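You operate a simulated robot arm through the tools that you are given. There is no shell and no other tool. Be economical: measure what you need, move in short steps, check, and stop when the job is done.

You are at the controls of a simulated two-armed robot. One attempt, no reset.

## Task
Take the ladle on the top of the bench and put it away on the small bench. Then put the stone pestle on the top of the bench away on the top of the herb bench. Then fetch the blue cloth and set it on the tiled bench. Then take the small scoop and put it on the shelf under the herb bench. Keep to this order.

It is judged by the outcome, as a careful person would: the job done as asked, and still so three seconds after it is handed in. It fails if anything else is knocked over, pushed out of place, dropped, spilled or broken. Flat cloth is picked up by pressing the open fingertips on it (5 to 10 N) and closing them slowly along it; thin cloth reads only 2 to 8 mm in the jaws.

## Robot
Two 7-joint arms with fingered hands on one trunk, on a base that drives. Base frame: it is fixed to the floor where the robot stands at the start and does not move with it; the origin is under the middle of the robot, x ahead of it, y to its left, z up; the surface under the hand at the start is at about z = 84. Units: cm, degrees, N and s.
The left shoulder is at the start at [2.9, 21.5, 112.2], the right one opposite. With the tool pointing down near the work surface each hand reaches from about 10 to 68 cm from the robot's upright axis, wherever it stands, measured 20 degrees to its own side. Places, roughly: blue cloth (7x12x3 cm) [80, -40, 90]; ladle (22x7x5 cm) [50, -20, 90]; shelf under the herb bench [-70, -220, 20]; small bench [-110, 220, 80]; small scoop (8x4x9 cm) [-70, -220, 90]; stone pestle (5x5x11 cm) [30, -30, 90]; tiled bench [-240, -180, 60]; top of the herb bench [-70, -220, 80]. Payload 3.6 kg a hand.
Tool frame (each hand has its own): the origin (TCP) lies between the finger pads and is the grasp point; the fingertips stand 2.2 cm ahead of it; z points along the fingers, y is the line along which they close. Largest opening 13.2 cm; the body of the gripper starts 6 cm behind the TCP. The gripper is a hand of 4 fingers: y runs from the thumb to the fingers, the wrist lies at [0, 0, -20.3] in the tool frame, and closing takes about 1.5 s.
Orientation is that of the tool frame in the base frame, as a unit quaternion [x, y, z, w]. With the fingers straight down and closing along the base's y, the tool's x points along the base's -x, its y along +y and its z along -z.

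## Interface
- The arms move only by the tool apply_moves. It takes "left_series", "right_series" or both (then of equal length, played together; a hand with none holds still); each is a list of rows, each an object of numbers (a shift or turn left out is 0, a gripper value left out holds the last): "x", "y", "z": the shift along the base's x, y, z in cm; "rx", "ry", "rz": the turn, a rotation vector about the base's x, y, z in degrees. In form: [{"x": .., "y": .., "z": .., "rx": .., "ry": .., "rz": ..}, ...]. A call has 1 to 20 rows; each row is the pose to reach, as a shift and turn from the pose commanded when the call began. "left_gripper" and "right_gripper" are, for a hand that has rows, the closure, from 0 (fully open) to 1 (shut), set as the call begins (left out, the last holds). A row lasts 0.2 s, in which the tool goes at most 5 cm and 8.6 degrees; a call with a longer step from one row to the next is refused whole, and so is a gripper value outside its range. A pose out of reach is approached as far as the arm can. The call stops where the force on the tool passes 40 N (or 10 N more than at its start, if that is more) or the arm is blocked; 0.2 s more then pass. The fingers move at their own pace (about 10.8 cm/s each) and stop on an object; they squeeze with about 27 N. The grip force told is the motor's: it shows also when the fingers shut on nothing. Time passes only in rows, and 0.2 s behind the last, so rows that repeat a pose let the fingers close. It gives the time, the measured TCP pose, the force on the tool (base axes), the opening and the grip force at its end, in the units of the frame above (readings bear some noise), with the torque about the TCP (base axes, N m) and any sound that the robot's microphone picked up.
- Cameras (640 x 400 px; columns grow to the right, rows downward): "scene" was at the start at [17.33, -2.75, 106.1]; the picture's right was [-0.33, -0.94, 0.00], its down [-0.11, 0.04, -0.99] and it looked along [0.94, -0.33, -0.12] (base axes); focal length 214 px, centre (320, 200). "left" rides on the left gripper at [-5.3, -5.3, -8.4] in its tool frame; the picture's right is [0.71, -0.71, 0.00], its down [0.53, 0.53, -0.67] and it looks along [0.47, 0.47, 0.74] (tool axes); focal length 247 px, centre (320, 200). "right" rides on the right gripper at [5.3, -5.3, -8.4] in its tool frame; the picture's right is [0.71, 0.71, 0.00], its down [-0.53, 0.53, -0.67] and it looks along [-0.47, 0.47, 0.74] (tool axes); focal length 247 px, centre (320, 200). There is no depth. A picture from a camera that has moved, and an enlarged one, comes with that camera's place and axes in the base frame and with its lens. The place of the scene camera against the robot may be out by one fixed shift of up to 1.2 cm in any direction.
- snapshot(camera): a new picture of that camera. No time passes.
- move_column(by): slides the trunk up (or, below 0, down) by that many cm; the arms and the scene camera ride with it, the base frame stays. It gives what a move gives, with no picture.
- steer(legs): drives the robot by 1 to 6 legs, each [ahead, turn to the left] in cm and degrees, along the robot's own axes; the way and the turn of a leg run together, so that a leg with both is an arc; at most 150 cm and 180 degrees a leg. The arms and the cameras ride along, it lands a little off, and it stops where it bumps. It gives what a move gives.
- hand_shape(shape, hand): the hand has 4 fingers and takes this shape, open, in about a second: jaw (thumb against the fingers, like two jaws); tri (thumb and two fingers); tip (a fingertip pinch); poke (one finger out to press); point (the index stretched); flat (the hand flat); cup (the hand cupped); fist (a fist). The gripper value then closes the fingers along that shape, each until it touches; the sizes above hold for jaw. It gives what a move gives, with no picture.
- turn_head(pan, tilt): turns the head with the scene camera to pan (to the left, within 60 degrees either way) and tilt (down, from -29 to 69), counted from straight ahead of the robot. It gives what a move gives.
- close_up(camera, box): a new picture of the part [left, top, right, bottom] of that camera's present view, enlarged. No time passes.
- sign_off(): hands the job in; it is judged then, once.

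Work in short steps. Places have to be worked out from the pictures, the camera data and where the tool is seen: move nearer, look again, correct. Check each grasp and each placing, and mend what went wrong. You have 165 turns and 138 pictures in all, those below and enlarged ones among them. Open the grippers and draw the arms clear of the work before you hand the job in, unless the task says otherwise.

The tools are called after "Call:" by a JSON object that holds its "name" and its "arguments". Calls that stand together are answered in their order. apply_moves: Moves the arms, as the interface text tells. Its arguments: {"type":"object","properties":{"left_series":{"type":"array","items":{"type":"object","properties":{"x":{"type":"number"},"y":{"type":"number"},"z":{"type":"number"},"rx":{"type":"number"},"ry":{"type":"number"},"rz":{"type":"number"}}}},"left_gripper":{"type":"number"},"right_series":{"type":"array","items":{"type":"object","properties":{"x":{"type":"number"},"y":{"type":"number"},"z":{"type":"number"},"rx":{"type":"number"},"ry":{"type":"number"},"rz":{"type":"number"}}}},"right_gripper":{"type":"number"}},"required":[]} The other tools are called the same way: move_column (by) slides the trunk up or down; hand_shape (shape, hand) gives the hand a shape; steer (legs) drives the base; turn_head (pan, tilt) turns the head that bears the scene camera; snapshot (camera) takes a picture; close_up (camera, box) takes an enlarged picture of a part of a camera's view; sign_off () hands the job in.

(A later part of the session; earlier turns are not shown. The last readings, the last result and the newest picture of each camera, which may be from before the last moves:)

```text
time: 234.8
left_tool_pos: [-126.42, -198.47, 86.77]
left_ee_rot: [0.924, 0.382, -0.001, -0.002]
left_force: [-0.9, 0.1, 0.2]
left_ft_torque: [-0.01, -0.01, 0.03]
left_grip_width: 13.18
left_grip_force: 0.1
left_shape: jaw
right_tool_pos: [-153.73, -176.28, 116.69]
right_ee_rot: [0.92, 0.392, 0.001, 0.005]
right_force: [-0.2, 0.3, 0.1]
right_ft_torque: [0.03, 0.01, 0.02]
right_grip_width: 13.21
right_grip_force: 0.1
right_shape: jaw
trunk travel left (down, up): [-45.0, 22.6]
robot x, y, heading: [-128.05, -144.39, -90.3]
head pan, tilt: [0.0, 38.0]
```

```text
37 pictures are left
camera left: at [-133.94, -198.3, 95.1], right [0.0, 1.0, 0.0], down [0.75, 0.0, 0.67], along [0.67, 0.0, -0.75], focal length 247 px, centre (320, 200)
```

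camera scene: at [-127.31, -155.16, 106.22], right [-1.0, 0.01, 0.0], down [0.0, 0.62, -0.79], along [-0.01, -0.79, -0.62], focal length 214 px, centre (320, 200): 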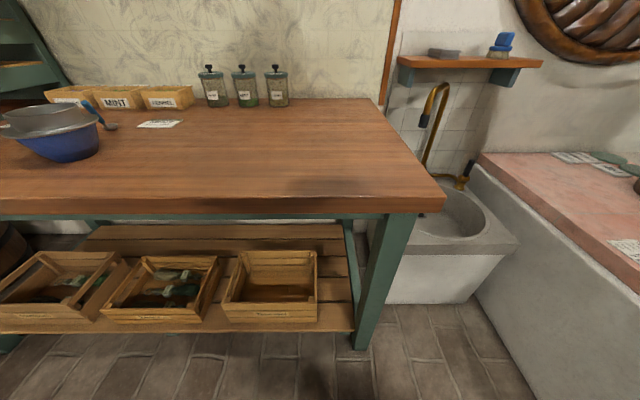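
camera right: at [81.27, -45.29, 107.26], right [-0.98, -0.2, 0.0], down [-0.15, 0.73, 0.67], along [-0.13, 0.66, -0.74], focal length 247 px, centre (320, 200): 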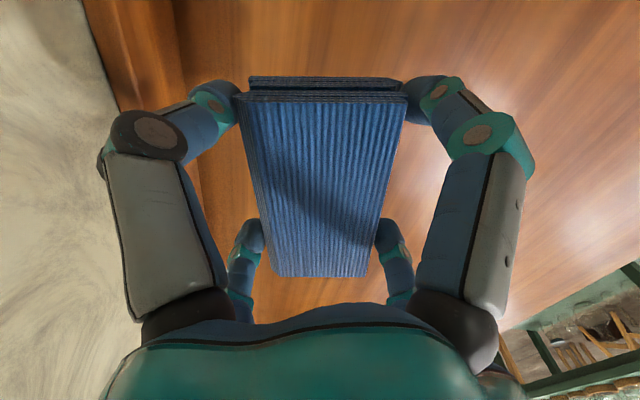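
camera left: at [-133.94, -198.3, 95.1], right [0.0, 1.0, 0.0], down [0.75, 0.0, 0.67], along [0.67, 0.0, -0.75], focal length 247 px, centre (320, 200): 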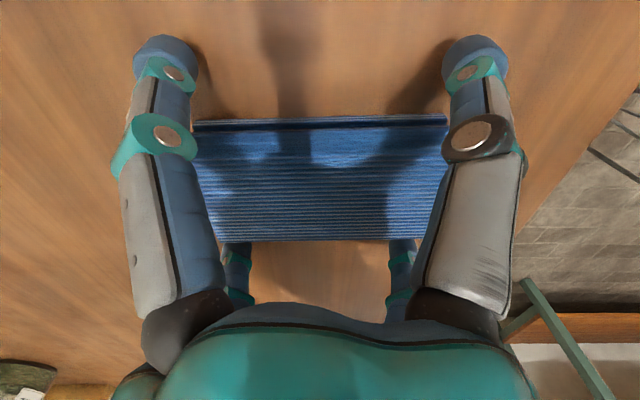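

Centred, no contact. Closing the left hand and lifting.

Call:
{"name": "apply_moves", "arguments": {"left_series": [{"z": -0.2}, {"z": -0.2}, {"z": -0.2}, {"z": -0.2}, {"z": -0.2}, {"z": -0.2}, {"z": -0.2}, {"z": -0.2}, {"z": -0.2}, {"z": -0.2}], "left_gripper": 1}}

Call:
{"name": "apply_moves", "arguments": {"left_series": [{"z": 1}, {"z": 3}, {"z": 6}, {"z": 10}, {"z": 14}, {"z": 18}, {"x": 2, "y": 2, "z": 22}, {"x": 4, "y": 5, "z": 24}, {"x": 6, "y": 8, "z": 26}, {"x": 8, "y": 11, "z": 27}, {"x": 9, "y": 13, "z": 27}]}}

Call:
{"name": "snapshot", "arguments": {"camera": "left"}}

```text
time: 237.0
left_tool_pos: [-126.46, -198.5, 86.48]
left_ee_rot: [0.924, 0.382, 0.0, -0.001]
left_force: [-0.9, -0.3, 3.1]
left_ft_torque: [0.0, -0.02, 0.04]
left_grip_width: 9.37
left_grip_force: 27.1
left_shape: jaw
right_tool_pos: [-153.72, -176.16, 116.7]
right_ee_rot: [0.92, 0.391, 0.001, 0.006]
right_force: [-0.4, -0.3, -1.0]
right_ft_torque: [0.0, 0.01, -0.02]
right_grip_width: 13.2
right_grip_force: 0.0
right_shape: jaw
trunk travel left (down, up): [-45.0, 22.6]
robot x, y, heading: [-128.34, -144.22, -90.4]
head pan, tilt: [0.0, 38.0]
```

```text
time: 239.4
left_tool_pos: [-117.38, -185.46, 113.57]
left_ee_rot: [0.924, 0.381, 0.0, 0.0]
left_force: [0.9, 0.8, -0.5]
left_ft_torque: [-0.01, -0.01, -0.02]
left_grip_width: 9.33
left_grip_force: 27.5
left_shape: jaw
right_tool_pos: [-153.68, -176.15, 116.72]
right_ee_rot: [0.92, 0.392, 0.001, 0.006]
right_force: [-0.2, 0.0, 0.5]
right_ft_torque: [0.04, 0.0, 0.01]
right_grip_width: 13.2
right_grip_force: 0.0
right_shape: jaw
trunk travel left (down, up): [-45.0, 22.6]
robot x, y, heading: [-128.31, -144.22, -90.4]
head pan, tilt: [0.0, 38.0]
```

```text
36 pictures are left
camera left: at [-124.93, -185.37, 121.93], right [0.0, 1.0, 0.0], down [0.74, 0.0, 0.67], along [0.67, 0.0, -0.74], focal length 247 px, centre (320, 200)
```

left: 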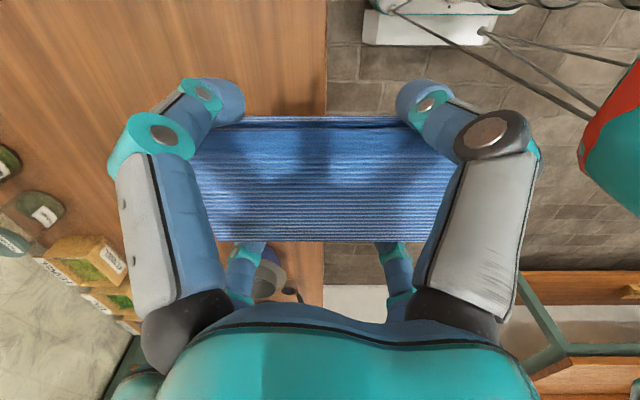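

The cloth is now in the left hand. I'll tuck that hand to the left (away from the stool's height), then drive to (-172,-158) facing about 195°.

Call:
{"name": "apply_moves", "arguments": {"left_series": [{"x": 4, "y": 2.5, "z": 1}, {"x": 8, "y": 5, "z": 2}, {"x": 12, "y": 8, "z": 3}, {"x": 16, "y": 11, "z": 3}, {"x": 19, "y": 13, "z": 3}]}}

Call:
{"name": "steer", "arguments": {"legs": [[0, -36], [2, -36], [43, 0]]}}

Call:
{"name": "turn_head", "arguments": {"pan": 30, "tilt": 40}}

Call:
{"name": "snapshot", "arguments": {"camera": "scene"}}

```text
refused: row 3 steps farther than a row can; nothing moved
```

```text
time: 242.4
left_tool_pos: [-153.39, -179.88, 113.66]
left_ee_rot: [0.999, -0.041, 0.001, -0.001]
left_force: [-0.3, -0.3, -0.1]
left_ft_torque: [-0.01, -0.03, 0.01]
left_grip_width: 9.35
left_grip_force: 26.9
left_shape: jaw
right_tool_pos: [-169.7, -146.16, 116.75]
right_ee_rot: [1.0, -0.03, 0.001, 0.006]
right_force: [-1.0, -0.4, -0.7]
right_ft_torque: [-0.05, -0.04, -0.01]
right_grip_width: 13.18
right_grip_force: 0.0
right_shape: jaw
trunk travel left (down, up): [-45.0, 22.6]
robot x, y, heading: [-126.34, -147.78, -141.7]
head pan, tilt: [0.0, 38.0]
stopped in leg 2: the robot was blocked; the commanded pose is now the measured one
```

```text
time: 243.4
left_tool_pos: [-153.19, -179.98, 113.74]
left_ee_rot: [0.999, -0.04, 0.0, -0.001]
left_force: [0.1, -0.5, -0.1]
left_ft_torque: [0.0, -0.05, 0.0]
left_grip_width: 9.32
left_grip_force: 27.0
left_shape: jaw
right_tool_pos: [-169.53, -146.39, 116.81]
right_ee_rot: [1.0, -0.029, -0.001, 0.006]
right_force: [0.0, -1.1, -0.6]
right_ft_torque: [0.03, -0.02, -0.02]
right_grip_width: 13.22
right_grip_force: 0.0
right_shape: jaw
trunk travel left (down, up): [-45.0, 22.6]
robot x, y, heading: [-125.87, -147.62, -142.1]
head pan, tilt: [30.0, 40.0]
```

```text
35 pictures are left
camera scene: at [-134.35, -160.06, 105.92], right [-0.93, 0.37, 0.0], down [0.24, 0.6, -0.77], along [-0.29, -0.71, -0.64], focal length 214 px, centre (320, 200)
```

scene: 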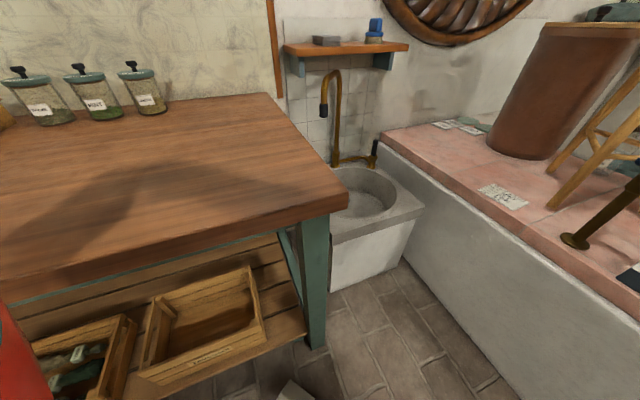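

Turn stopped partway; the view shows the tiled bench's left end is free (card at (-217,-192)). I'll tuck the left hand first (separately this time).

Call:
{"name": "apply_moves", "arguments": {"left_series": [{"x": 4, "y": -1.4, "z": 1}, {"x": 8, "y": -2.8, "z": 2}, {"x": 12, "y": -4.2, "z": 3}, {"x": 16, "y": -5.6, "z": 3}, {"x": 20, "y": -7, "z": 3}, {"x": 24, "y": -8.5, "z": 3}]}}

```text
time: 244.8
left_tool_pos: [-128.94, -188.73, 116.66]
left_ee_rot: [0.999, -0.04, -0.001, -0.001]
left_force: [0.1, 0.1, -0.7]
left_ft_torque: [-0.01, -0.03, -0.03]
left_grip_width: 9.35
left_grip_force: 27.6
left_shape: jaw
right_tool_pos: [-169.3, -146.31, 116.87]
right_ee_rot: [1.0, -0.03, -0.001, 0.006]
right_force: [0.4, -0.1, -0.3]
right_ft_torque: [-0.02, -0.03, 0.0]
right_grip_width: 13.2
right_grip_force: 0.0
right_shape: jaw
trunk travel left (down, up): [-45.0, 22.6]
robot x, y, heading: [-125.65, -147.49, -141.9]
head pan, tilt: [30.0, 40.0]
```

I'll also draw the right hand in 12 cm so it keeps clear of the still.

Call:
{"name": "apply_moves", "arguments": {"right_series": [{"x": 3, "y": 2.4}, {"x": 6, "y": 4.8}, {"x": 9.5, "y": 7.4}]}}

Call:
{"name": "steer", "arguments": {"legs": [[3, -28], [40, 0]]}}

Call:
{"name": "turn_head", "arguments": {"pan": 35, "tilt": 40}}

Call:
{"name": "snapshot", "arguments": {"camera": "scene"}}

```text
time: 245.6
left_tool_pos: [-128.98, -188.44, 116.74]
left_ee_rot: [0.999, -0.04, -0.001, -0.001]
left_force: [0.2, -0.4, -0.3]
left_ft_torque: [0.01, -0.01, 0.0]
left_grip_width: 9.35
left_grip_force: 26.7
left_shape: jaw
right_tool_pos: [-160.09, -138.57, 116.7]
right_ee_rot: [1.0, -0.029, -0.002, 0.006]
right_force: [-0.2, -0.7, 0.3]
right_ft_torque: [-0.02, 0.01, 0.02]
right_grip_width: 13.18
right_grip_force: 0.1
right_shape: jaw
trunk travel left (down, up): [-45.0, 22.6]
robot x, y, heading: [-126.03, -147.64, -141.8]
head pan, tilt: [30.0, 40.0]
```

```text
time: 249.6
left_tool_pos: [-191.48, -190.39, 116.7]
left_ee_rot: [0.959, -0.283, 0.0, -0.001]
left_force: [-0.3, -0.2, -0.3]
left_ft_torque: [0.02, -0.02, -0.02]
left_grip_width: 9.34
left_grip_force: 26.9
left_shape: jaw
right_tool_pos: [-195.27, -131.86, 116.66]
right_ee_rot: [0.962, -0.274, 0.0, 0.006]
right_force: [0.3, 0.1, 0.9]
right_ft_torque: [0.01, -0.02, -0.02]
right_grip_width: 13.17
right_grip_force: 0.0
right_shape: jaw
trunk travel left (down, up): [-45.0, 22.6]
robot x, y, heading: [-169.4, -155.8, -170.0]
head pan, tilt: [30.0, 40.0]
```

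```text
time: 250.3
left_tool_pos: [-191.39, -190.4, 116.79]
left_ee_rot: [0.959, -0.283, 0.0, -0.002]
left_force: [0.2, 0.2, -0.4]
left_ft_torque: [0.0, 0.01, 0.02]
left_grip_width: 9.36
left_grip_force: 27.0
left_shape: jaw
right_tool_pos: [-195.29, -131.81, 116.7]
right_ee_rot: [0.962, -0.273, -0.002, 0.005]
right_force: [-0.1, -0.8, 0.1]
right_ft_torque: [0.0, -0.02, 0.02]
right_grip_width: 13.18
right_grip_force: 0.0
right_shape: jaw
trunk travel left (down, up): [-45.0, 22.6]
robot x, y, heading: [-169.4, -156.11, -170.2]
head pan, tilt: [35.0, 40.0]
```

```text
34 pictures are left
camera scene: at [-181.91, -162.82, 105.93], right [-0.71, 0.71, 0.0], down [0.46, 0.45, -0.77], along [-0.54, -0.54, -0.64], focal length 214 px, centre (320, 200)
```

scene: 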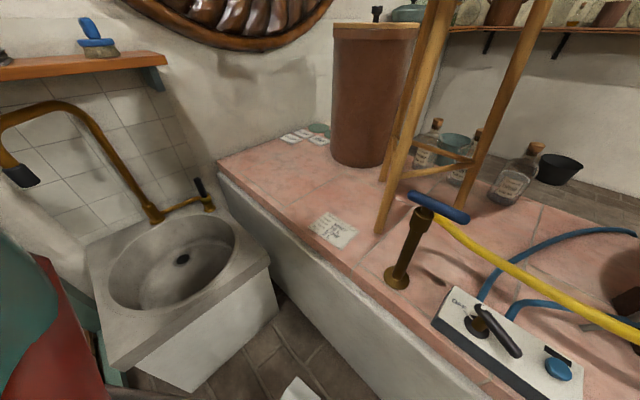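

Clear view; target T≈(-218.5,-211) on the free pink area. Lowering the trunk 25 cm.

Call:
{"name": "move_column", "arguments": {"by": -25}}

Call:
{"name": "apply_moves", "arguments": {"left_series": [{"x": -3.5, "y": -2.8, "z": 0}, {"x": -7, "y": -5.6, "z": 0}, {"x": -10.5, "y": -8.4, "z": 0}, {"x": -14, "y": -11.2, "z": 0}, {"x": -17.5, "y": -14, "z": 0}, {"x": -21, "y": -16.8, "z": 0}, {"x": -24.5, "y": -19.6, "z": 0}, {"x": -27, "y": -20.6, "z": -3}, {"x": -27, "y": -20.6, "z": -7}, {"x": -27, "y": -20.6, "z": -11}, {"x": -27, "y": -20.6, "z": -15}, {"x": -27, "y": -20.6, "z": -19}, {"x": -27, "y": -20.6, "z": -22}, {"x": -27, "y": -20.6, "z": -22}]}}

Call:
{"name": "snapshot", "arguments": {"camera": "scene"}}

```text
time: 252.8
left_tool_pos: [-191.36, -190.44, 91.77]
left_ee_rot: [0.959, -0.283, -0.001, -0.001]
left_force: [0.1, 0.2, -0.3]
left_ft_torque: [-0.01, 0.0, 0.01]
left_grip_width: 9.36
left_grip_force: 27.0
left_shape: jaw
right_tool_pos: [-197.43, -132.05, 89.3]
right_ee_rot: [0.96, -0.274, 0.053, -0.021]
right_force: [0.3, 0.0, -0.5]
right_ft_torque: [0.02, 0.01, -0.01]
right_grip_width: 13.22
right_grip_force: 0.0
right_shape: jaw
trunk travel left (down, up): [-20.0, 47.6]
robot x, y, heading: [-169.57, -155.91, -170.0]
head pan, tilt: [35.0, 40.0]
```

```text
time: 255.8
left_tool_pos: [-218.44, -210.54, 69.67]
left_ee_rot: [0.959, -0.283, -0.001, -0.002]
left_force: [1.0, 0.3, -0.8]
left_ft_torque: [0.03, -0.01, -0.02]
left_grip_width: 9.32
left_grip_force: 26.4
left_shape: jaw
right_tool_pos: [-197.48, -132.07, 89.19]
right_ee_rot: [0.96, -0.274, 0.054, -0.021]
right_force: [0.0, 0.1, 0.6]
right_ft_torque: [0.01, 0.0, 0.03]
right_grip_width: 13.21
right_grip_force: 0.0
right_shape: jaw
trunk travel left (down, up): [-20.0, 47.6]
robot x, y, heading: [-169.19, -155.56, -169.8]
head pan, tilt: [35.0, 40.0]
```

```text
33 pictures are left
camera scene: at [-182.38, -162.91, 79.98], right [-0.71, 0.71, 0.0], down [0.46, 0.45, -0.77], along [-0.54, -0.54, -0.64], focal length 214 px, centre (320, 200)
```

scene: 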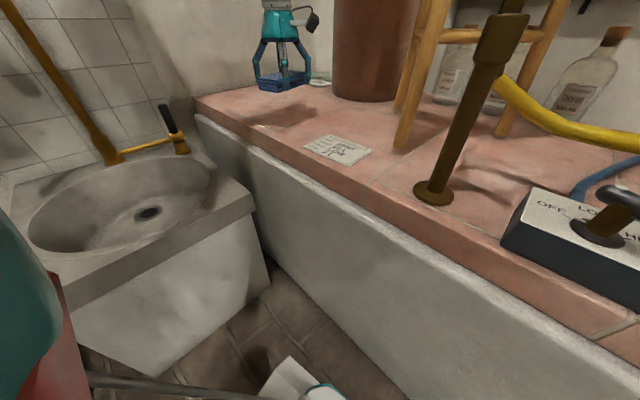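

The cloth hangs over the free pink area with its shadow beside the card. Lowering gently.

Call:
{"name": "apply_moves", "arguments": {"left_series": [{"z": -3}, {"z": -6}, {"z": -7.5}, {"z": -8.3}, {"z": -8.9}, {"z": -9.4}, {"z": -9.9}, {"z": -10.3}]}}

Call:
{"name": "close_up", "arguments": {"camera": "scene", "box": [190, 0, 390, 170]}}

```text
time: 257.5
left_tool_pos: [-218.55, -211.0, 60.93]
left_ee_rot: [0.96, -0.281, -0.006, 0.001]
left_force: [6.4, 2.4, 19.6]
left_ft_torque: [0.03, -0.58, 0.13]
left_grip_width: 9.24
left_grip_force: 27.2
left_shape: jaw
right_tool_pos: [-197.4, -132.05, 89.28]
right_ee_rot: [0.96, -0.273, 0.054, -0.02]
right_force: [0.4, 0.1, 0.1]
right_ft_torque: [0.03, -0.02, 0.02]
right_grip_width: 13.22
right_grip_force: 0.0
right_shape: jaw
trunk travel left (down, up): [-20.0, 47.6]
robot x, y, heading: [-169.09, -155.75, -169.9]
head pan, tilt: [35.0, 40.0]
stopped in row 8 (left hand): the force on the tool passed its limit at 43 N (the readings are from after the stop); the commanded pose is now the measured one
```

```text
2.35 times, centred on (290, 85) of scene
camera zoom: at [-182.24, -162.79, 80.02], right [-0.71, 0.71, 0.0], down [0.45, 0.45, -0.77], along [-0.54, -0.54, -0.64], focal length 505 px, centre (391, 471)
```

zoom: 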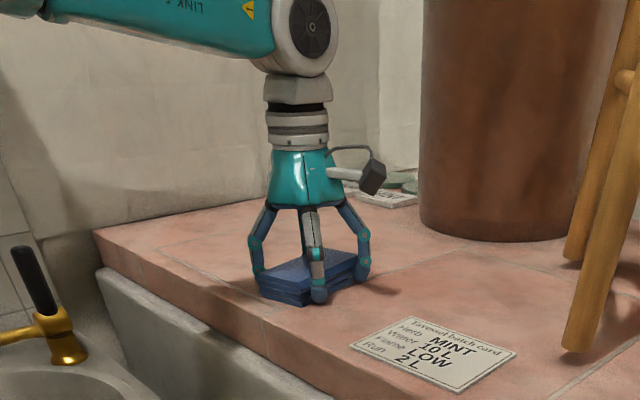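

Set down on the tiles. Relieving slightly, opening, and lifting straight up.

Call:
{"name": "apply_moves", "arguments": {"left_series": [{"z": 0.3}, {"z": 0.3}, {"z": 0.3}, {"z": 0.4}, {"z": 0.5}, {"z": 0.7}, {"z": 3}, {"z": 7}, {"z": 11}, {"z": 15}, {"z": 19}, {"z": 23}], "left_gripper": 0}}

Call:
{"name": "close_up", "arguments": {"camera": "scene", "box": [190, 0, 390, 170]}}

```text
time: 260.1
left_tool_pos: [-218.88, -211.4, 83.43]
left_ee_rot: [0.959, -0.282, -0.003, -0.001]
left_force: [0.9, -0.3, -0.8]
left_ft_torque: [0.02, 0.01, -0.01]
left_grip_width: 13.23
left_grip_force: 0.1
left_shape: jaw
right_tool_pos: [-197.56, -131.98, 89.34]
right_ee_rot: [0.96, -0.273, 0.053, -0.021]
right_force: [0.0, 0.8, 0.0]
right_ft_torque: [-0.02, 0.05, 0.0]
right_grip_width: 13.21
right_grip_force: 0.0
right_shape: jaw
trunk travel left (down, up): [-20.0, 47.6]
robot x, y, heading: [-169.0, -155.98, -170.0]
head pan, tilt: [35.0, 40.0]
```

```text
2.35 times, centred on (290, 85) of scene
camera zoom: at [-182.36, -162.9, 79.98], right [-0.71, 0.71, 0.0], down [0.46, 0.45, -0.77], along [-0.54, -0.54, -0.64], focal length 505 px, centre (391, 471)
```

zoom: 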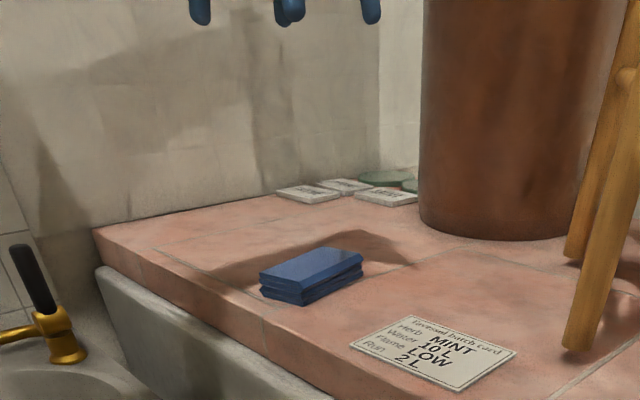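

The cloth is set down neatly on the tiled bench. Now the left arm back, and the trunk up again.

Call:
{"name": "apply_moves", "arguments": {"left_series": [{"x": 2, "y": 1.5, "z": 3}, {"x": 5, "y": 4, "z": 5}, {"x": 8.5, "y": 6.5, "z": 6}, {"x": 12, "y": 9, "z": 7}, {"x": 15.5, "y": 12, "z": 7}, {"x": 19, "y": 15, "z": 7}, {"x": 22.5, "y": 18, "z": 7}, {"x": 26, "y": 20.5, "z": 7}]}}

Call:
{"name": "move_column", "arguments": {"by": 25}}

Call:
{"name": "steer", "arguments": {"legs": [[-35, 0], [-30, 15]]}}

```text
time: 261.9
left_tool_pos: [-192.69, -190.4, 90.66]
left_ee_rot: [0.959, -0.282, -0.004, 0.0]
left_force: [-0.1, -0.7, 0.5]
left_ft_torque: [0.02, -0.03, 0.0]
left_grip_width: 13.21
left_grip_force: 0.1
left_shape: jaw
right_tool_pos: [-197.56, -132.12, 89.39]
right_ee_rot: [0.96, -0.274, 0.053, -0.021]
right_force: [0.2, -0.4, 0.2]
right_ft_torque: [-0.01, -0.01, 0.0]
right_grip_width: 13.21
right_grip_force: 0.1
right_shape: jaw
trunk travel left (down, up): [-20.0, 47.6]
robot x, y, heading: [-169.45, -155.79, -170.1]
head pan, tilt: [35.0, 40.0]
```

```text
time: 264.5
left_tool_pos: [-192.6, -190.57, 115.35]
left_ee_rot: [0.959, -0.283, -0.004, -0.001]
left_force: [0.1, 0.1, 0.6]
left_ft_torque: [0.02, -0.01, -0.01]
left_grip_width: 13.17
left_grip_force: 0.1
left_shape: jaw
right_tool_pos: [-197.55, -132.08, 114.34]
right_ee_rot: [0.96, -0.272, 0.053, -0.021]
right_force: [-0.1, -0.5, 0.9]
right_ft_torque: [0.02, -0.03, 0.03]
right_grip_width: 13.21
right_grip_force: 0.0
right_shape: jaw
trunk travel left (down, up): [-45.0, 22.6]
robot x, y, heading: [-168.97, -155.49, -170.0]
head pan, tilt: [35.0, 40.0]
```

```text
time: 268.4
left_tool_pos: [-119.97, -180.38, 115.55]
left_ee_rot: [0.987, -0.158, -0.005, 0.0]
left_force: [-0.1, -0.3, 0.2]
left_ft_torque: [-0.02, 0.01, 0.0]
left_grip_width: 13.17
left_grip_force: 0.1
left_shape: jaw
right_tool_pos: [-139.35, -125.0, 114.37]
right_ee_rot: [0.987, -0.149, 0.05, -0.027]
right_force: [0.4, 0.6, 0.0]
right_ft_torque: [-0.01, -0.02, -0.03]
right_grip_width: 13.22
right_grip_force: 0.0
right_shape: jaw
trunk travel left (down, up): [-45.0, 22.6]
robot x, y, heading: [-106.3, -140.94, -155.3]
head pan, tilt: [35.0, 40.0]
```

Continuing round to face the herb bench at x≈-58.

Call:
{"name": "steer", "arguments": {"legs": [[-40, 10], [-15, 25], [-5, 29]]}}

```text
time: 273.5
left_tool_pos: [-32.31, -138.41, 115.5]
left_ee_rot: [0.937, 0.349, -0.003, 0.001]
left_force: [0.5, 0.1, 1.4]
left_ft_torque: [-0.02, 0.03, -0.01]
left_grip_width: 13.19
left_grip_force: 0.1
left_shape: jaw
right_tool_pos: [-89.79, -126.72, 114.42]
right_ee_rot: [0.933, 0.356, 0.029, -0.049]
right_force: [1.5, -0.7, -0.3]
right_ft_torque: [-0.03, 0.01, 0.01]
right_grip_width: 13.19
right_grip_force: 0.2
right_shape: jaw
trunk travel left (down, up): [-45.0, 22.6]
robot x, y, heading: [-61.49, -106.09, -98.3]
head pan, tilt: [35.0, 40.0]
stopped in leg 3: the robot was blocked; the commanded pose is now the measured one
```

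Moving up to the bench and looking at the scoop.

Call:
{"name": "steer", "arguments": {"legs": [[10, 16], [40, -6]]}}

Call:
{"name": "turn_head", "arguments": {"pan": -12, "tilt": 35}}

Call:
{"name": "snapshot", "arguments": {"camera": "scene"}}

Call:
{"name": "close_up", "arguments": {"camera": "scene", "box": [260, 80, 420, 200]}}

```text
time: 276.9
left_tool_pos: [-24.12, -182.32, 115.54]
left_ee_rot: [0.902, 0.431, -0.002, 0.002]
left_force: [-0.5, -0.8, 0.3]
left_ft_torque: [0.02, -0.01, -0.03]
left_grip_width: 13.19
left_grip_force: 0.0
left_shape: jaw
right_tool_pos: [-82.68, -181.1, 114.36]
right_ee_rot: [0.897, 0.438, 0.025, -0.052]
right_force: [-0.4, -0.2, -0.5]
right_ft_torque: [0.02, -0.03, 0.01]
right_grip_width: 13.18
right_grip_force: 0.0
right_shape: jaw
trunk travel left (down, up): [-45.0, 22.6]
robot x, y, heading: [-57.89, -155.32, -88.2]
head pan, tilt: [35.0, 40.0]
```

```text
time: 278.1
left_tool_pos: [-24.05, -182.2, 115.53]
left_ee_rot: [0.902, 0.432, -0.002, 0.001]
left_force: [0.3, 1.1, -0.2]
left_ft_torque: [-0.01, 0.02, 0.0]
left_grip_width: 13.18
left_grip_force: 0.1
left_shape: jaw
right_tool_pos: [-82.69, -180.99, 114.46]
right_ee_rot: [0.897, 0.438, 0.026, -0.052]
right_force: [0.1, 0.0, 0.1]
right_ft_torque: [-0.01, -0.02, 0.04]
right_grip_width: 13.2
right_grip_force: 0.0
right_shape: jaw
trunk travel left (down, up): [-45.0, 22.6]
robot x, y, heading: [-57.67, -155.56, -88.2]
head pan, tilt: [-12.0, 35.0]
```

```text
30 pictures are left
camera scene: at [-58.11, -171.42, 106.68], right [-0.98, 0.17, 0.0], down [0.1, 0.57, -0.82], along [-0.14, -0.81, -0.57], focal length 214 px, centre (320, 200)
```

scene: 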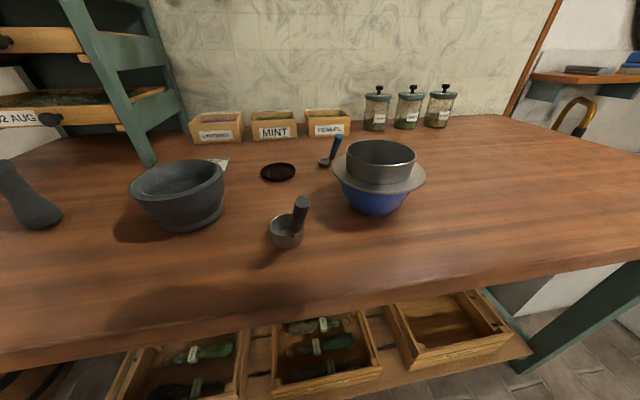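

```text
3.33 times, centred on (340, 140) of scene
camera zoom: at [-58.11, -171.42, 106.68], right [-0.98, 0.17, 0.0], down [0.1, 0.57, -0.82], along [-0.14, -0.81, -0.57], focal length 715 px, centre (253, 400)
```

zoom: 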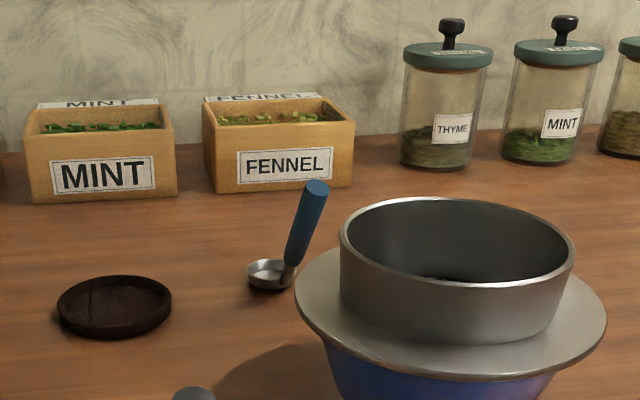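

The blue-handled scoop (height ~9, bowl ~4 across, at (-68,-216)) matches the given size and place. I'll bring the right hand, levelled, turned, and partly open, above its handle at (-68.5,-213).

Call:
{"name": "apply_moves", "arguments": {"right_series": [{"x": 1.4, "y": -3.2, "rx": -0.55, "ry": 0.48, "rz": -8.2}, {"x": 2.8, "y": -6.4, "rx": -1.1, "ry": 0.96, "rz": -16.4}, {"x": 4.2, "y": -9.6, "rx": -1.65, "ry": 1.44, "rz": -24.6}, {"x": 5.6, "y": -12.8, "rx": -2.2, "ry": 1.92, "rz": -32.8}, {"x": 7, "y": -16, "rx": -2.75, "ry": 2.4, "rz": -41}, {"x": 8.5, "y": -19.2, "rx": -3.3, "ry": 2.88, "rz": -49.2}, {"x": 10, "y": -22.4, "rx": -3.85, "ry": 3.36, "rz": -57.4}, {"x": 11.4, "y": -25.6, "rx": -4.4, "ry": 3.84, "rz": -65.6}, {"x": 12.8, "y": -28.8, "rx": -4.95, "ry": 4.32, "rz": -73.8}, {"x": 14.2, "y": -32, "rx": -5.5, "ry": 4.8, "rz": -82}, {"x": 14.2, "y": -32, "rx": -5.5, "ry": 4.8, "rz": -82}], "right_gripper": 0.3}}

Call:
{"name": "snapshot", "arguments": {"camera": "right"}}

```text
time: 280.5
left_tool_pos: [-23.95, -182.16, 115.54]
left_ee_rot: [0.902, 0.432, -0.002, 0.001]
left_force: [-0.3, -0.3, -0.1]
left_ft_torque: [0.01, -0.02, 0.01]
left_grip_width: 13.19
left_grip_force: 0.1
left_shape: jaw
right_tool_pos: [-68.58, -213.04, 114.49]
right_ee_rot: [0.966, -0.259, -0.001, 0.0]
right_force: [-0.2, -0.2, -0.6]
right_ft_torque: [0.01, -0.05, 0.0]
right_grip_width: 9.28
right_grip_force: 0.0
right_shape: jaw
trunk travel left (down, up): [-45.0, 22.6]
robot x, y, heading: [-57.88, -155.32, -87.8]
head pan, tilt: [-12.0, 35.0]
```

```text
28 pictures are left
camera right: at [-61.17, -211.11, 122.82], right [0.26, -0.97, 0.0], down [-0.72, -0.19, 0.67], along [-0.65, -0.17, -0.74], focal length 247 px, centre (320, 200)
```

right: 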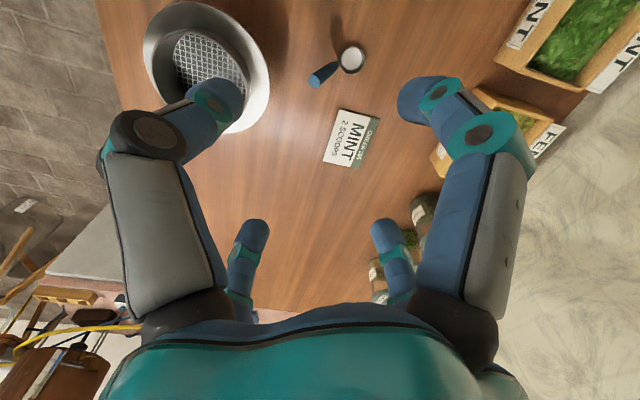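

Wrist view: handle from (-69.1,-215.2,87) up to (-70,-212.6,93); the sieve flange is ~6.5 cm away. I'll centre at (-69.6,-213.8) and descend carefully.

Call:
{"name": "apply_moves", "arguments": {"right_series": [{"x": -1, "y": -0.8, "z": -4}, {"x": -1, "y": -0.8, "z": -8}, {"x": -1, "y": -0.8, "z": -12}, {"x": -1, "y": -0.8, "z": -15}, {"x": -1, "y": -0.8, "z": -17}, {"x": -1, "y": -0.8, "z": -17}]}}

Call:
{"name": "snapshot", "arguments": {"camera": "right"}}

Call:
{"name": "close_up", "arguments": {"camera": "scene", "box": [260, 60, 460, 210]}}

```text
time: 281.9
left_tool_pos: [-23.95, -182.31, 115.58]
left_ee_rot: [0.902, 0.432, -0.003, 0.001]
left_force: [-0.4, -1.2, 0.0]
left_ft_torque: [-0.03, 0.01, -0.01]
left_grip_width: 13.21
left_grip_force: 0.1
left_shape: jaw
right_tool_pos: [-69.66, -213.75, 97.36]
right_ee_rot: [0.966, -0.258, -0.001, -0.001]
right_force: [-0.6, 0.3, -0.5]
right_ft_torque: [0.04, -0.01, -0.02]
right_grip_width: 9.27
right_grip_force: 0.1
right_shape: jaw
trunk travel left (down, up): [-45.0, 22.6]
robot x, y, heading: [-57.8, -155.61, -87.9]
head pan, tilt: [-12.0, 35.0]
```

```text
27 pictures are left
camera right: at [-62.2, -211.79, 105.65], right [0.26, -0.97, 0.0], down [-0.72, -0.19, 0.67], along [-0.65, -0.17, -0.74], focal length 247 px, centre (320, 200)
```

right: 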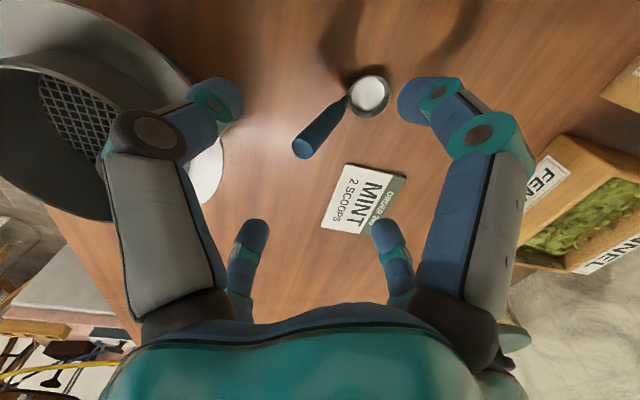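

```text
2.67 times, centred on (360, 135) of scene
camera zoom: at [-58.11, -171.44, 106.68], right [-0.98, 0.17, 0.0], down [0.1, 0.57, -0.82], along [-0.14, -0.81, -0.57], focal length 572 px, centre (213, 373)
```

zoom: 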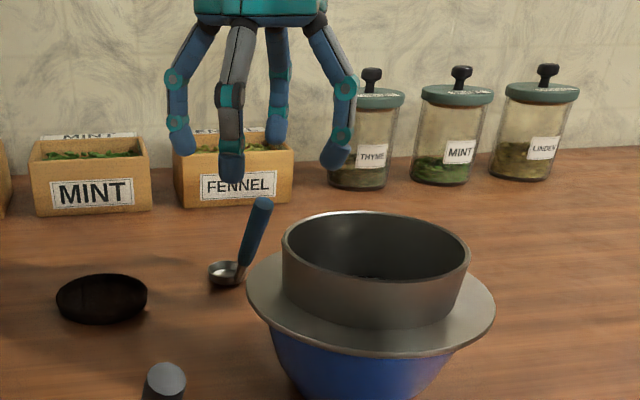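

Handle top at (-69.4,-212.7), good. Nudge x +0.5, descend to 91.2 and close.

Call:
{"name": "apply_moves", "arguments": {"right_series": [{"x": 0.5, "y": 0.2, "z": -2}, {"x": 0.5, "y": 0.2, "z": -4}, {"x": 0.5, "y": 0.2, "z": -5.3}, {"x": 0.5, "y": 0.2, "z": -6.3}]}}

Call:
{"name": "apply_moves", "arguments": {"right_series": [{}, {}, {}, {}, {}, {}, {}, {}], "right_gripper": 1}}

Call:
{"name": "snapshot", "arguments": {"camera": "right"}}

Call:
{"name": "close_up", "arguments": {"camera": "scene", "box": [260, 60, 460, 210]}}

```text
time: 282.9
left_tool_pos: [-23.89, -182.26, 115.53]
left_ee_rot: [0.902, 0.431, -0.002, 0.001]
left_force: [0.2, -0.6, 0.3]
left_ft_torque: [0.01, -0.02, -0.01]
left_grip_width: 13.2
left_grip_force: 0.0
left_shape: jaw
right_tool_pos: [-68.92, -213.61, 90.88]
right_ee_rot: [0.966, -0.259, -0.002, -0.001]
right_force: [-0.2, -0.2, 0.8]
right_ft_torque: [-0.01, 0.0, 0.0]
right_grip_width: 9.3
right_grip_force: 0.1
right_shape: jaw
trunk travel left (down, up): [-45.0, 22.6]
robot x, y, heading: [-57.73, -155.2, -87.8]
head pan, tilt: [-12.0, 35.0]
```

```text
time: 284.7
left_tool_pos: [-24.0, -182.2, 115.61]
left_ee_rot: [0.902, 0.431, -0.003, 0.001]
left_force: [0.5, 0.4, -0.9]
left_ft_torque: [-0.02, 0.02, -0.03]
left_grip_width: 13.18
left_grip_force: 0.0
left_shape: jaw
right_tool_pos: [-68.98, -213.63, 90.93]
right_ee_rot: [0.966, -0.259, -0.001, 0.0]
right_force: [-0.1, -1.6, 3.9]
right_ft_torque: [-0.29, 0.0, 0.0]
right_grip_width: 1.28
right_grip_force: 26.7
right_shape: jaw
trunk travel left (down, up): [-45.0, 22.6]
robot x, y, heading: [-57.67, -155.58, -88.3]
head pan, tilt: [-12.0, 35.0]
```

```text
25 pictures are left
camera right: at [-61.51, -211.67, 99.29], right [0.26, -0.97, 0.0], down [-0.72, -0.19, 0.67], along [-0.65, -0.17, -0.74], focal length 247 px, centre (320, 200)
```

right: 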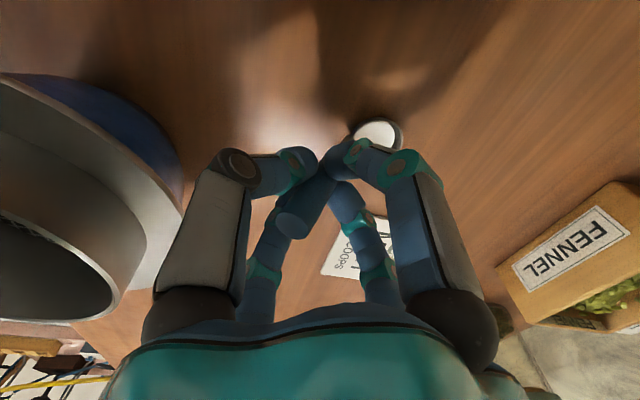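

```text
2.67 times, centred on (360, 135) of scene
camera zoom: at [-58.11, -171.42, 106.69], right [-0.98, 0.17, 0.0], down [0.1, 0.57, -0.82], along [-0.14, -0.81, -0.57], focal length 572 px, centre (213, 373)
```

zoom: 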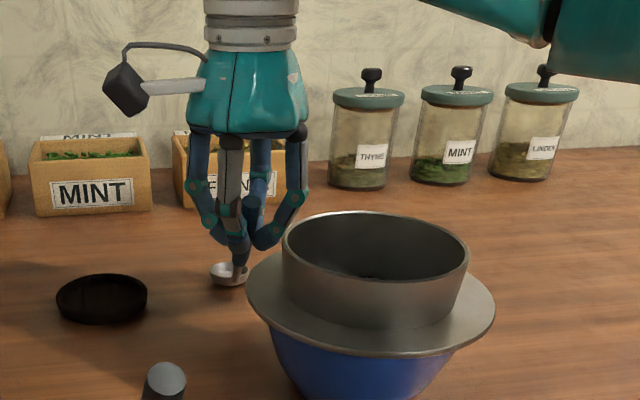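

Gripped on the handle. Lifting straight up and checking.

Call:
{"name": "apply_moves", "arguments": {"right_series": [{"z": 1}, {"z": 3}, {"z": 6}, {"z": 10}, {"z": 14}, {"z": 18}, {"z": 22}, {"z": 25}, {"z": 25}, {"z": 25}, {"z": 25}]}}

Call:
{"name": "snapshot", "arguments": {"camera": "right"}}

```text
time: 287.1
left_tool_pos: [-23.94, -182.27, 115.6]
left_ee_rot: [0.902, 0.432, -0.002, 0.002]
left_force: [0.4, 0.4, 0.0]
left_ft_torque: [-0.01, 0.02, 0.03]
left_grip_width: 13.18
left_grip_force: 0.1
left_shape: jaw
right_tool_pos: [-68.91, -213.99, 116.07]
right_ee_rot: [0.966, -0.259, 0.0, 0.001]
right_force: [0.4, 0.6, -0.1]
right_ft_torque: [0.0, 0.01, 0.03]
right_grip_width: 1.28
right_grip_force: 26.8
right_shape: jaw
trunk travel left (down, up): [-45.0, 22.6]
robot x, y, heading: [-57.69, -155.52, -87.7]
head pan, tilt: [-12.0, 35.0]
```

```text
23 pictures are left
camera right: at [-61.52, -211.87, 124.42], right [0.26, -0.97, 0.0], down [-0.72, -0.19, 0.67], along [-0.65, -0.17, -0.74], focal length 247 px, centre (320, 200)
```

right: 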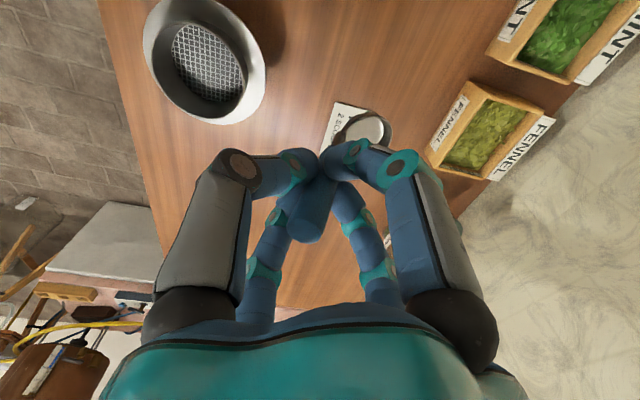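

The scoop is held securely. I'll retract the hand over the front edge, then back away from the bench.

Call:
{"name": "apply_moves", "arguments": {"right_series": [{"x": -1.3, "y": 4}, {"x": -2.6, "y": 8}, {"x": -4, "y": 12}, {"x": -5.3, "y": 16}, {"x": -6.6, "y": 20}, {"x": -8, "y": 24}]}}

Call:
{"name": "steer", "arguments": {"legs": [[-25, 0], [0, -42]]}}

Call:
{"name": "steer", "arguments": {"legs": [[10, -35], [52, -6]]}}

```text
time: 288.5
left_tool_pos: [-24.09, -182.18, 115.71]
left_ee_rot: [0.902, 0.431, -0.004, 0.001]
left_force: [0.8, 0.1, -1.2]
left_ft_torque: [-0.02, 0.02, -0.04]
left_grip_width: 13.19
left_grip_force: 0.0
left_shape: jaw
right_tool_pos: [-77.01, -189.53, 116.13]
right_ee_rot: [0.966, -0.259, -0.002, 0.0]
right_force: [-0.5, -0.3, -1.0]
right_ft_torque: [0.03, -0.03, -0.01]
right_grip_width: 1.27
right_grip_force: 26.8
right_shape: jaw
trunk travel left (down, up): [-45.0, 22.6]
robot x, y, heading: [-58.08, -155.47, -88.1]
head pan, tilt: [-12.0, 35.0]
```

```text
time: 292.4
left_tool_pos: [-51.61, -172.45, 115.62]
left_ee_rot: [0.997, 0.079, -0.002, 0.001]
left_force: [0.0, -0.1, -0.3]
left_ft_torque: [-0.06, -0.02, 0.0]
left_grip_width: 13.21
left_grip_force: 0.0
left_shape: jaw
right_tool_pos: [-95.99, -142.51, 116.01]
right_ee_rot: [0.81, -0.586, -0.001, 0.0]
right_force: [-0.1, 1.2, -0.3]
right_ft_torque: [-0.02, -0.02, 0.0]
right_grip_width: 1.26
right_grip_force: 27.0
right_shape: jaw
trunk travel left (down, up): [-45.0, 22.6]
robot x, y, heading: [-55.99, -132.05, -130.1]
head pan, tilt: [-12.0, 35.0]
stopped in leg 2: the robot was blocked; the commanded pose is now the measured one
```

```text
time: 297.2
left_tool_pos: [-139.77, -181.94, 115.61]
left_ee_rot: [0.962, -0.272, -0.002, 0.0]
left_force: [-0.2, 0.0, -0.9]
left_ft_torque: [0.04, 0.02, -0.01]
left_grip_width: 13.2
left_grip_force: 0.1
left_shape: jaw
right_tool_pos: [-153.88, -130.25, 116.12]
right_ee_rot: [-0.554, 0.832, 0.001, 0.001]
right_force: [0.5, -0.1, -0.4]
right_ft_torque: [-0.01, -0.01, 0.01]
right_grip_width: 1.27
right_grip_force: 27.0
right_shape: jaw
trunk travel left (down, up): [-45.0, 22.6]
robot x, y, heading: [-116.35, -148.85, -170.8]
head pan, tilt: [-12.0, 35.0]
```

Turning to face the bench again.

Call:
{"name": "steer", "arguments": {"legs": [[-4, 40], [-6, 40]]}}

Call:
{"name": "turn_head", "arguments": {"pan": -20, "tilt": 55}}

Call:
{"name": "snapshot", "arguments": {"camera": "scene"}}

```text
time: 300.2
left_tool_pos: [-104.82, -185.85, 115.78]
left_ee_rot: [0.993, 0.12, -0.003, 0.0]
left_force: [0.8, 0.0, 0.2]
left_ft_torque: [-0.03, 0.02, 0.03]
left_grip_width: 13.2
left_grip_force: 0.1
left_shape: jaw
right_tool_pos: [-151.65, -159.55, 116.49]
right_ee_rot: [0.832, -0.555, -0.004, 0.0]
right_force: [0.2, 0.2, -0.2]
right_ft_torque: [0.03, 0.01, 0.01]
right_grip_width: 1.29
right_grip_force: 26.6
right_shape: jaw
trunk travel left (down, up): [-45.0, 22.6]
robot x, y, heading: [-115.24, -143.87, -126.8]
head pan, tilt: [-12.0, 35.0]
stopped in leg 2: the robot was blocked; the commanded pose is now the measured one
```

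```text
time: 301.0
left_tool_pos: [-105.19, -185.76, 115.8]
left_ee_rot: [0.993, 0.119, -0.002, 0.0]
left_force: [0.6, -0.1, -0.8]
left_ft_torque: [0.03, 0.0, 0.03]
left_grip_width: 13.19
left_grip_force: 0.1
left_shape: jaw
right_tool_pos: [-151.96, -159.43, 116.47]
right_ee_rot: [0.831, -0.556, -0.002, -0.001]
right_force: [-0.2, -0.2, 0.1]
right_ft_torque: [0.05, 0.02, -0.02]
right_grip_width: 1.27
right_grip_force: 26.9
right_shape: jaw
trunk travel left (down, up): [-45.0, 22.6]
robot x, y, heading: [-114.87, -144.46, -127.1]
head pan, tilt: [-20.0, 55.0]
```

```text
22 pictures are left
camera scene: at [-124.81, -153.95, 103.87], right [-0.55, 0.84, 0.0], down [0.69, 0.45, -0.57], along [-0.48, -0.31, -0.82], focal length 214 px, centre (320, 200)
```

scene: 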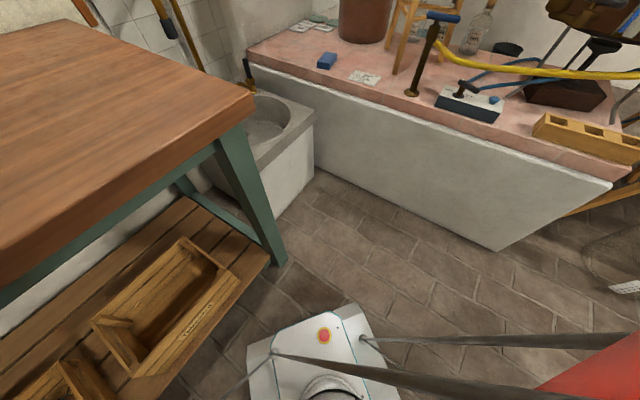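

Clear view of the shelf's free right end (x −138…−125, front edge y≈-186.5), and the cloth rests well. Turning the rest of the way.

Call:
{"name": "steer", "arguments": {"legs": [[-4, 34]]}}

```text
time: 303.0
left_tool_pos: [-83.88, -171.54, 115.75]
left_ee_rot: [0.925, 0.38, -0.002, 0.0]
left_force: [-0.2, -0.5, -0.2]
left_ft_torque: [0.0, 0.03, -0.01]
left_grip_width: 13.21
left_grip_force: 0.0
left_shape: jaw
right_tool_pos: [-137.59, -173.23, 116.35]
right_ee_rot: [0.95, -0.313, -0.003, 0.001]
right_force: [-0.6, -0.9, 0.0]
right_ft_torque: [-0.03, 0.04, -0.01]
right_grip_width: 1.27
right_grip_force: 26.3
right_shape: jaw
trunk travel left (down, up): [-45.0, 22.6]
robot x, y, heading: [-115.91, -140.72, -96.8]
head pan, tilt: [-20.0, 55.0]
stopped in leg 1: the robot was blocked; the commanded pose is now the measured one
```

Drawing both hands back 4 cm from the bench edge, then lowering the trunk fully.

Call:
{"name": "apply_moves", "arguments": {"right_series": [{"y": 2}, {"y": 4}], "left_series": [{"y": 2}, {"y": 4}]}}

Call:
{"name": "move_column", "arguments": {"by": -44}}

```text
time: 303.6
left_tool_pos: [-84.1, -167.75, 115.77]
left_ee_rot: [0.925, 0.38, -0.001, 0.0]
left_force: [-0.3, -0.6, -0.4]
left_ft_torque: [0.0, -0.03, -0.01]
left_grip_width: 13.18
left_grip_force: 0.0
left_shape: jaw
right_tool_pos: [-137.81, -169.33, 116.48]
right_ee_rot: [0.95, -0.312, -0.002, 0.0]
right_force: [1.0, -0.9, -1.0]
right_ft_torque: [-0.02, 0.0, 0.03]
right_grip_width: 1.28
right_grip_force: 27.4
right_shape: jaw
trunk travel left (down, up): [-45.0, 22.6]
robot x, y, heading: [-115.78, -141.11, -96.9]
head pan, tilt: [-20.0, 55.0]
```

```text
refused: -44 is not a number from -40 to 40
```

Call:
{"name": "move_column", "arguments": {"by": -40}}

Call:
{"name": "snapshot", "arguments": {"camera": "scene"}}

```text
time: 307.4
left_tool_pos: [-84.13, -167.73, 75.86]
left_ee_rot: [0.925, 0.379, -0.002, 0.001]
left_force: [1.1, 0.1, 0.5]
left_ft_torque: [-0.01, -0.01, 0.02]
left_grip_width: 13.2
left_grip_force: 0.0
left_shape: jaw
right_tool_pos: [-137.8, -169.16, 76.3]
right_ee_rot: [0.95, -0.313, -0.002, 0.0]
right_force: [-0.9, 0.3, 0.2]
right_ft_torque: [0.02, -0.01, -0.01]
right_grip_width: 1.29
right_grip_force: 27.1
right_shape: jaw
trunk travel left (down, up): [-5.0, 62.6]
robot x, y, heading: [-115.99, -141.08, -96.6]
head pan, tilt: [-20.0, 55.0]
```

```text
21 pictures are left
camera scene: at [-119.25, -155.35, 62.48], right [-0.89, 0.45, 0.0], down [0.37, 0.73, -0.57], along [-0.26, -0.51, -0.82], focal length 214 px, centre (320, 200)
```

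scene: 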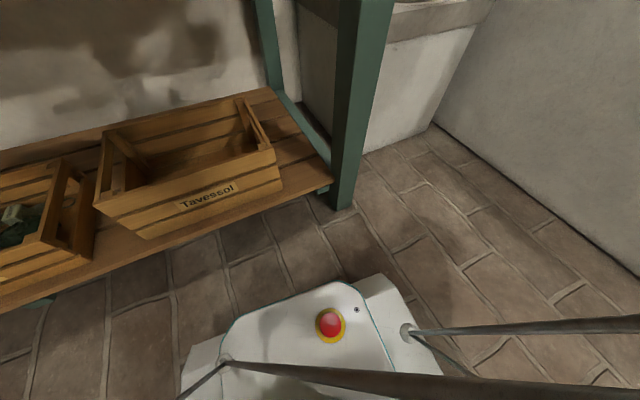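

The shelf's free strip right of the empty crate is x −137…−126, front edge y≈-185. I'll bring the hand down and tilt it 44° forward, stopping in front of the shelf.

Call:
{"name": "apply_moves", "arguments": {"right_series": [{"x": 1, "y": -0.5, "z": -4.5}, {"x": 2, "y": -1, "z": -9}, {"x": 3, "y": -1.5, "z": -13.5}, {"x": 4, "y": -2, "z": -18}, {"x": 5, "y": -3, "z": -22, "rx": -4}, {"x": 6, "y": -5, "z": -25, "rx": -12}, {"x": 6.8, "y": -7.5, "z": -28, "rx": -20}, {"x": 6.8, "y": -10, "z": -31, "rx": -28}, {"x": 6.8, "y": -12.5, "z": -35, "rx": -36}, {"x": 6.8, "y": -14.5, "z": -39, "rx": -44}, {"x": 6.8, "y": -14.5, "z": -39, "rx": -44}]}}

Call:
{"name": "snapshot", "arguments": {"camera": "scene"}}

Call:
{"name": "snapshot", "arguments": {"camera": "right"}}

```text
time: 309.8
left_tool_pos: [-84.03, -167.65, 75.88]
left_ee_rot: [0.925, 0.38, -0.002, -0.001]
left_force: [0.1, 0.2, -0.5]
left_ft_torque: [0.01, -0.05, 0.01]
left_grip_width: 13.19
left_grip_force: 0.1
left_shape: jaw
right_tool_pos: [-131.05, -183.83, 37.19]
right_ee_rot: [0.881, -0.29, 0.115, 0.356]
right_force: [0.6, -0.4, -1.1]
right_ft_torque: [0.02, 0.02, 0.01]
right_grip_width: 1.22
right_grip_force: 26.8
right_shape: jaw
right hand out of reach, approached as far as the arm can: row 2, 3, 4
trunk travel left (down, up): [-5.0, 62.6]
robot x, y, heading: [-116.36, -140.89, -96.6]
head pan, tilt: [-20.0, 55.0]
```

```text
20 pictures are left
camera scene: at [-119.25, -155.35, 62.47], right [-0.89, 0.45, 0.0], down [0.37, 0.73, -0.57], along [-0.26, -0.51, -0.82], focal length 214 px, centre (320, 200)
```

scene: 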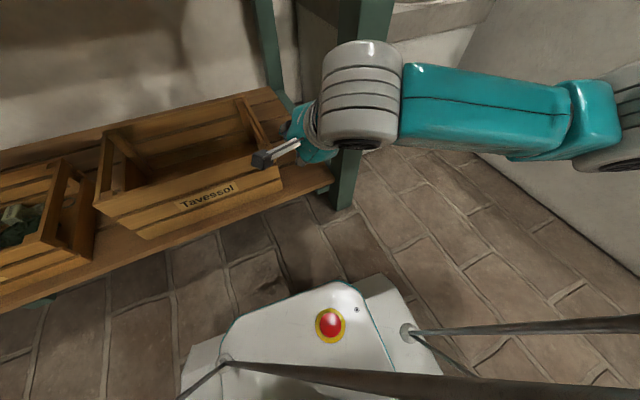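

```text
19 pictures are left
camera right: at [-123.53, -177.19, 42.45], right [0.15, -0.71, 0.69], down [-0.73, 0.39, 0.56], along [-0.66, -0.59, -0.46], focal length 247 px, centre (320, 200)
```

right: 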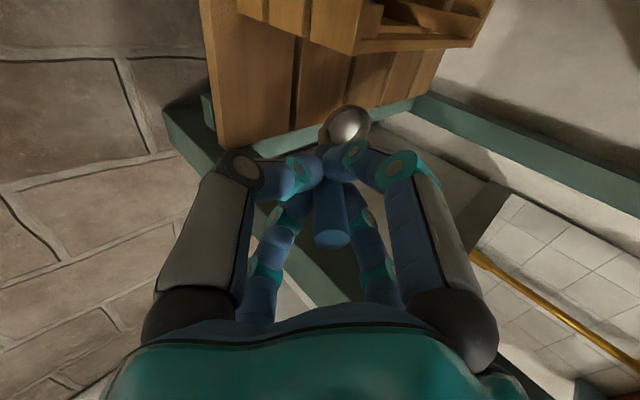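

The scoop is above the shelf's corner region. Strip between crate and shelf end is x ≈ −139…−128 there. I'll move in to y≈-192.5 and down in small steps.

Call:
{"name": "apply_moves", "arguments": {"right_series": [{"x": -0.5, "y": -2, "z": -2}, {"x": -1, "y": -4, "z": -4}, {"x": -1.3, "y": -6, "z": -6}, {"x": -1.3, "y": -8, "z": -7.5}, {"x": -1.3, "y": -8.7, "z": -9}, {"x": -1.3, "y": -8.7, "z": -9}]}}

Call:
{"name": "snapshot", "arguments": {"camera": "right"}}

Call:
{"name": "snapshot", "arguments": {"camera": "scene"}}

```text
time: 311.2
left_tool_pos: [-84.17, -167.65, 75.82]
left_ee_rot: [0.925, 0.379, -0.002, -0.001]
left_force: [-0.5, -1.2, 0.1]
left_ft_torque: [0.04, -0.02, 0.02]
left_grip_width: 13.2
left_grip_force: 0.1
left_shape: jaw
right_tool_pos: [-132.43, -192.31, 28.36]
right_ee_rot: [0.881, -0.291, 0.116, 0.355]
right_force: [-0.3, -0.5, -1.0]
right_ft_torque: [0.02, 0.02, -0.02]
right_grip_width: 1.23
right_grip_force: 27.2
right_shape: jaw
trunk travel left (down, up): [-5.0, 62.6]
robot x, y, heading: [-115.95, -140.92, -96.9]
head pan, tilt: [-20.0, 55.0]
```

```text
18 pictures are left
camera right: at [-124.91, -185.71, 33.55], right [0.15, -0.71, 0.69], down [-0.73, 0.39, 0.56], along [-0.66, -0.59, -0.46], focal length 247 px, centre (320, 200)
```

right: 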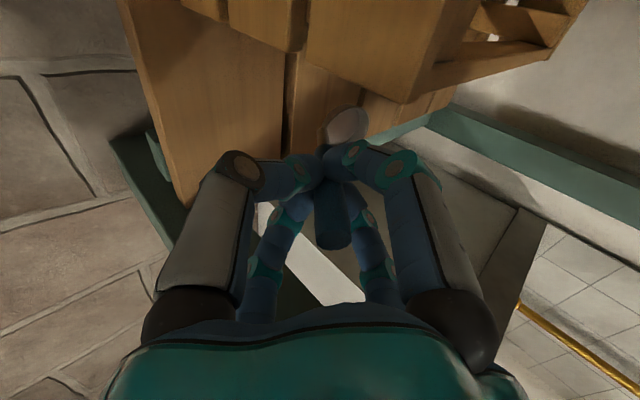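

```text
17 pictures are left
camera scene: at [-119.24, -155.35, 62.47], right [-0.89, 0.45, 0.0], down [0.37, 0.73, -0.57], along [-0.26, -0.51, -0.82], focal length 214 px, centre (320, 200)
```

scene: 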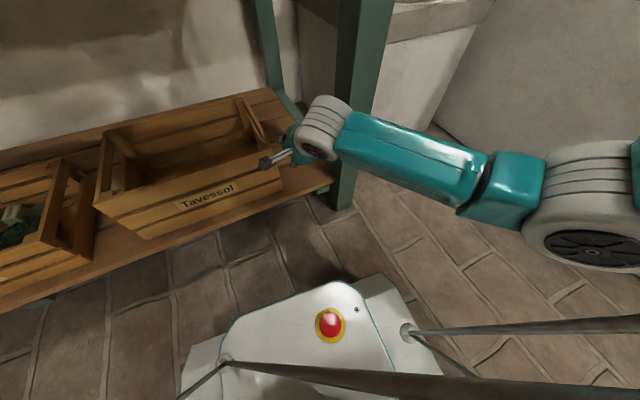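

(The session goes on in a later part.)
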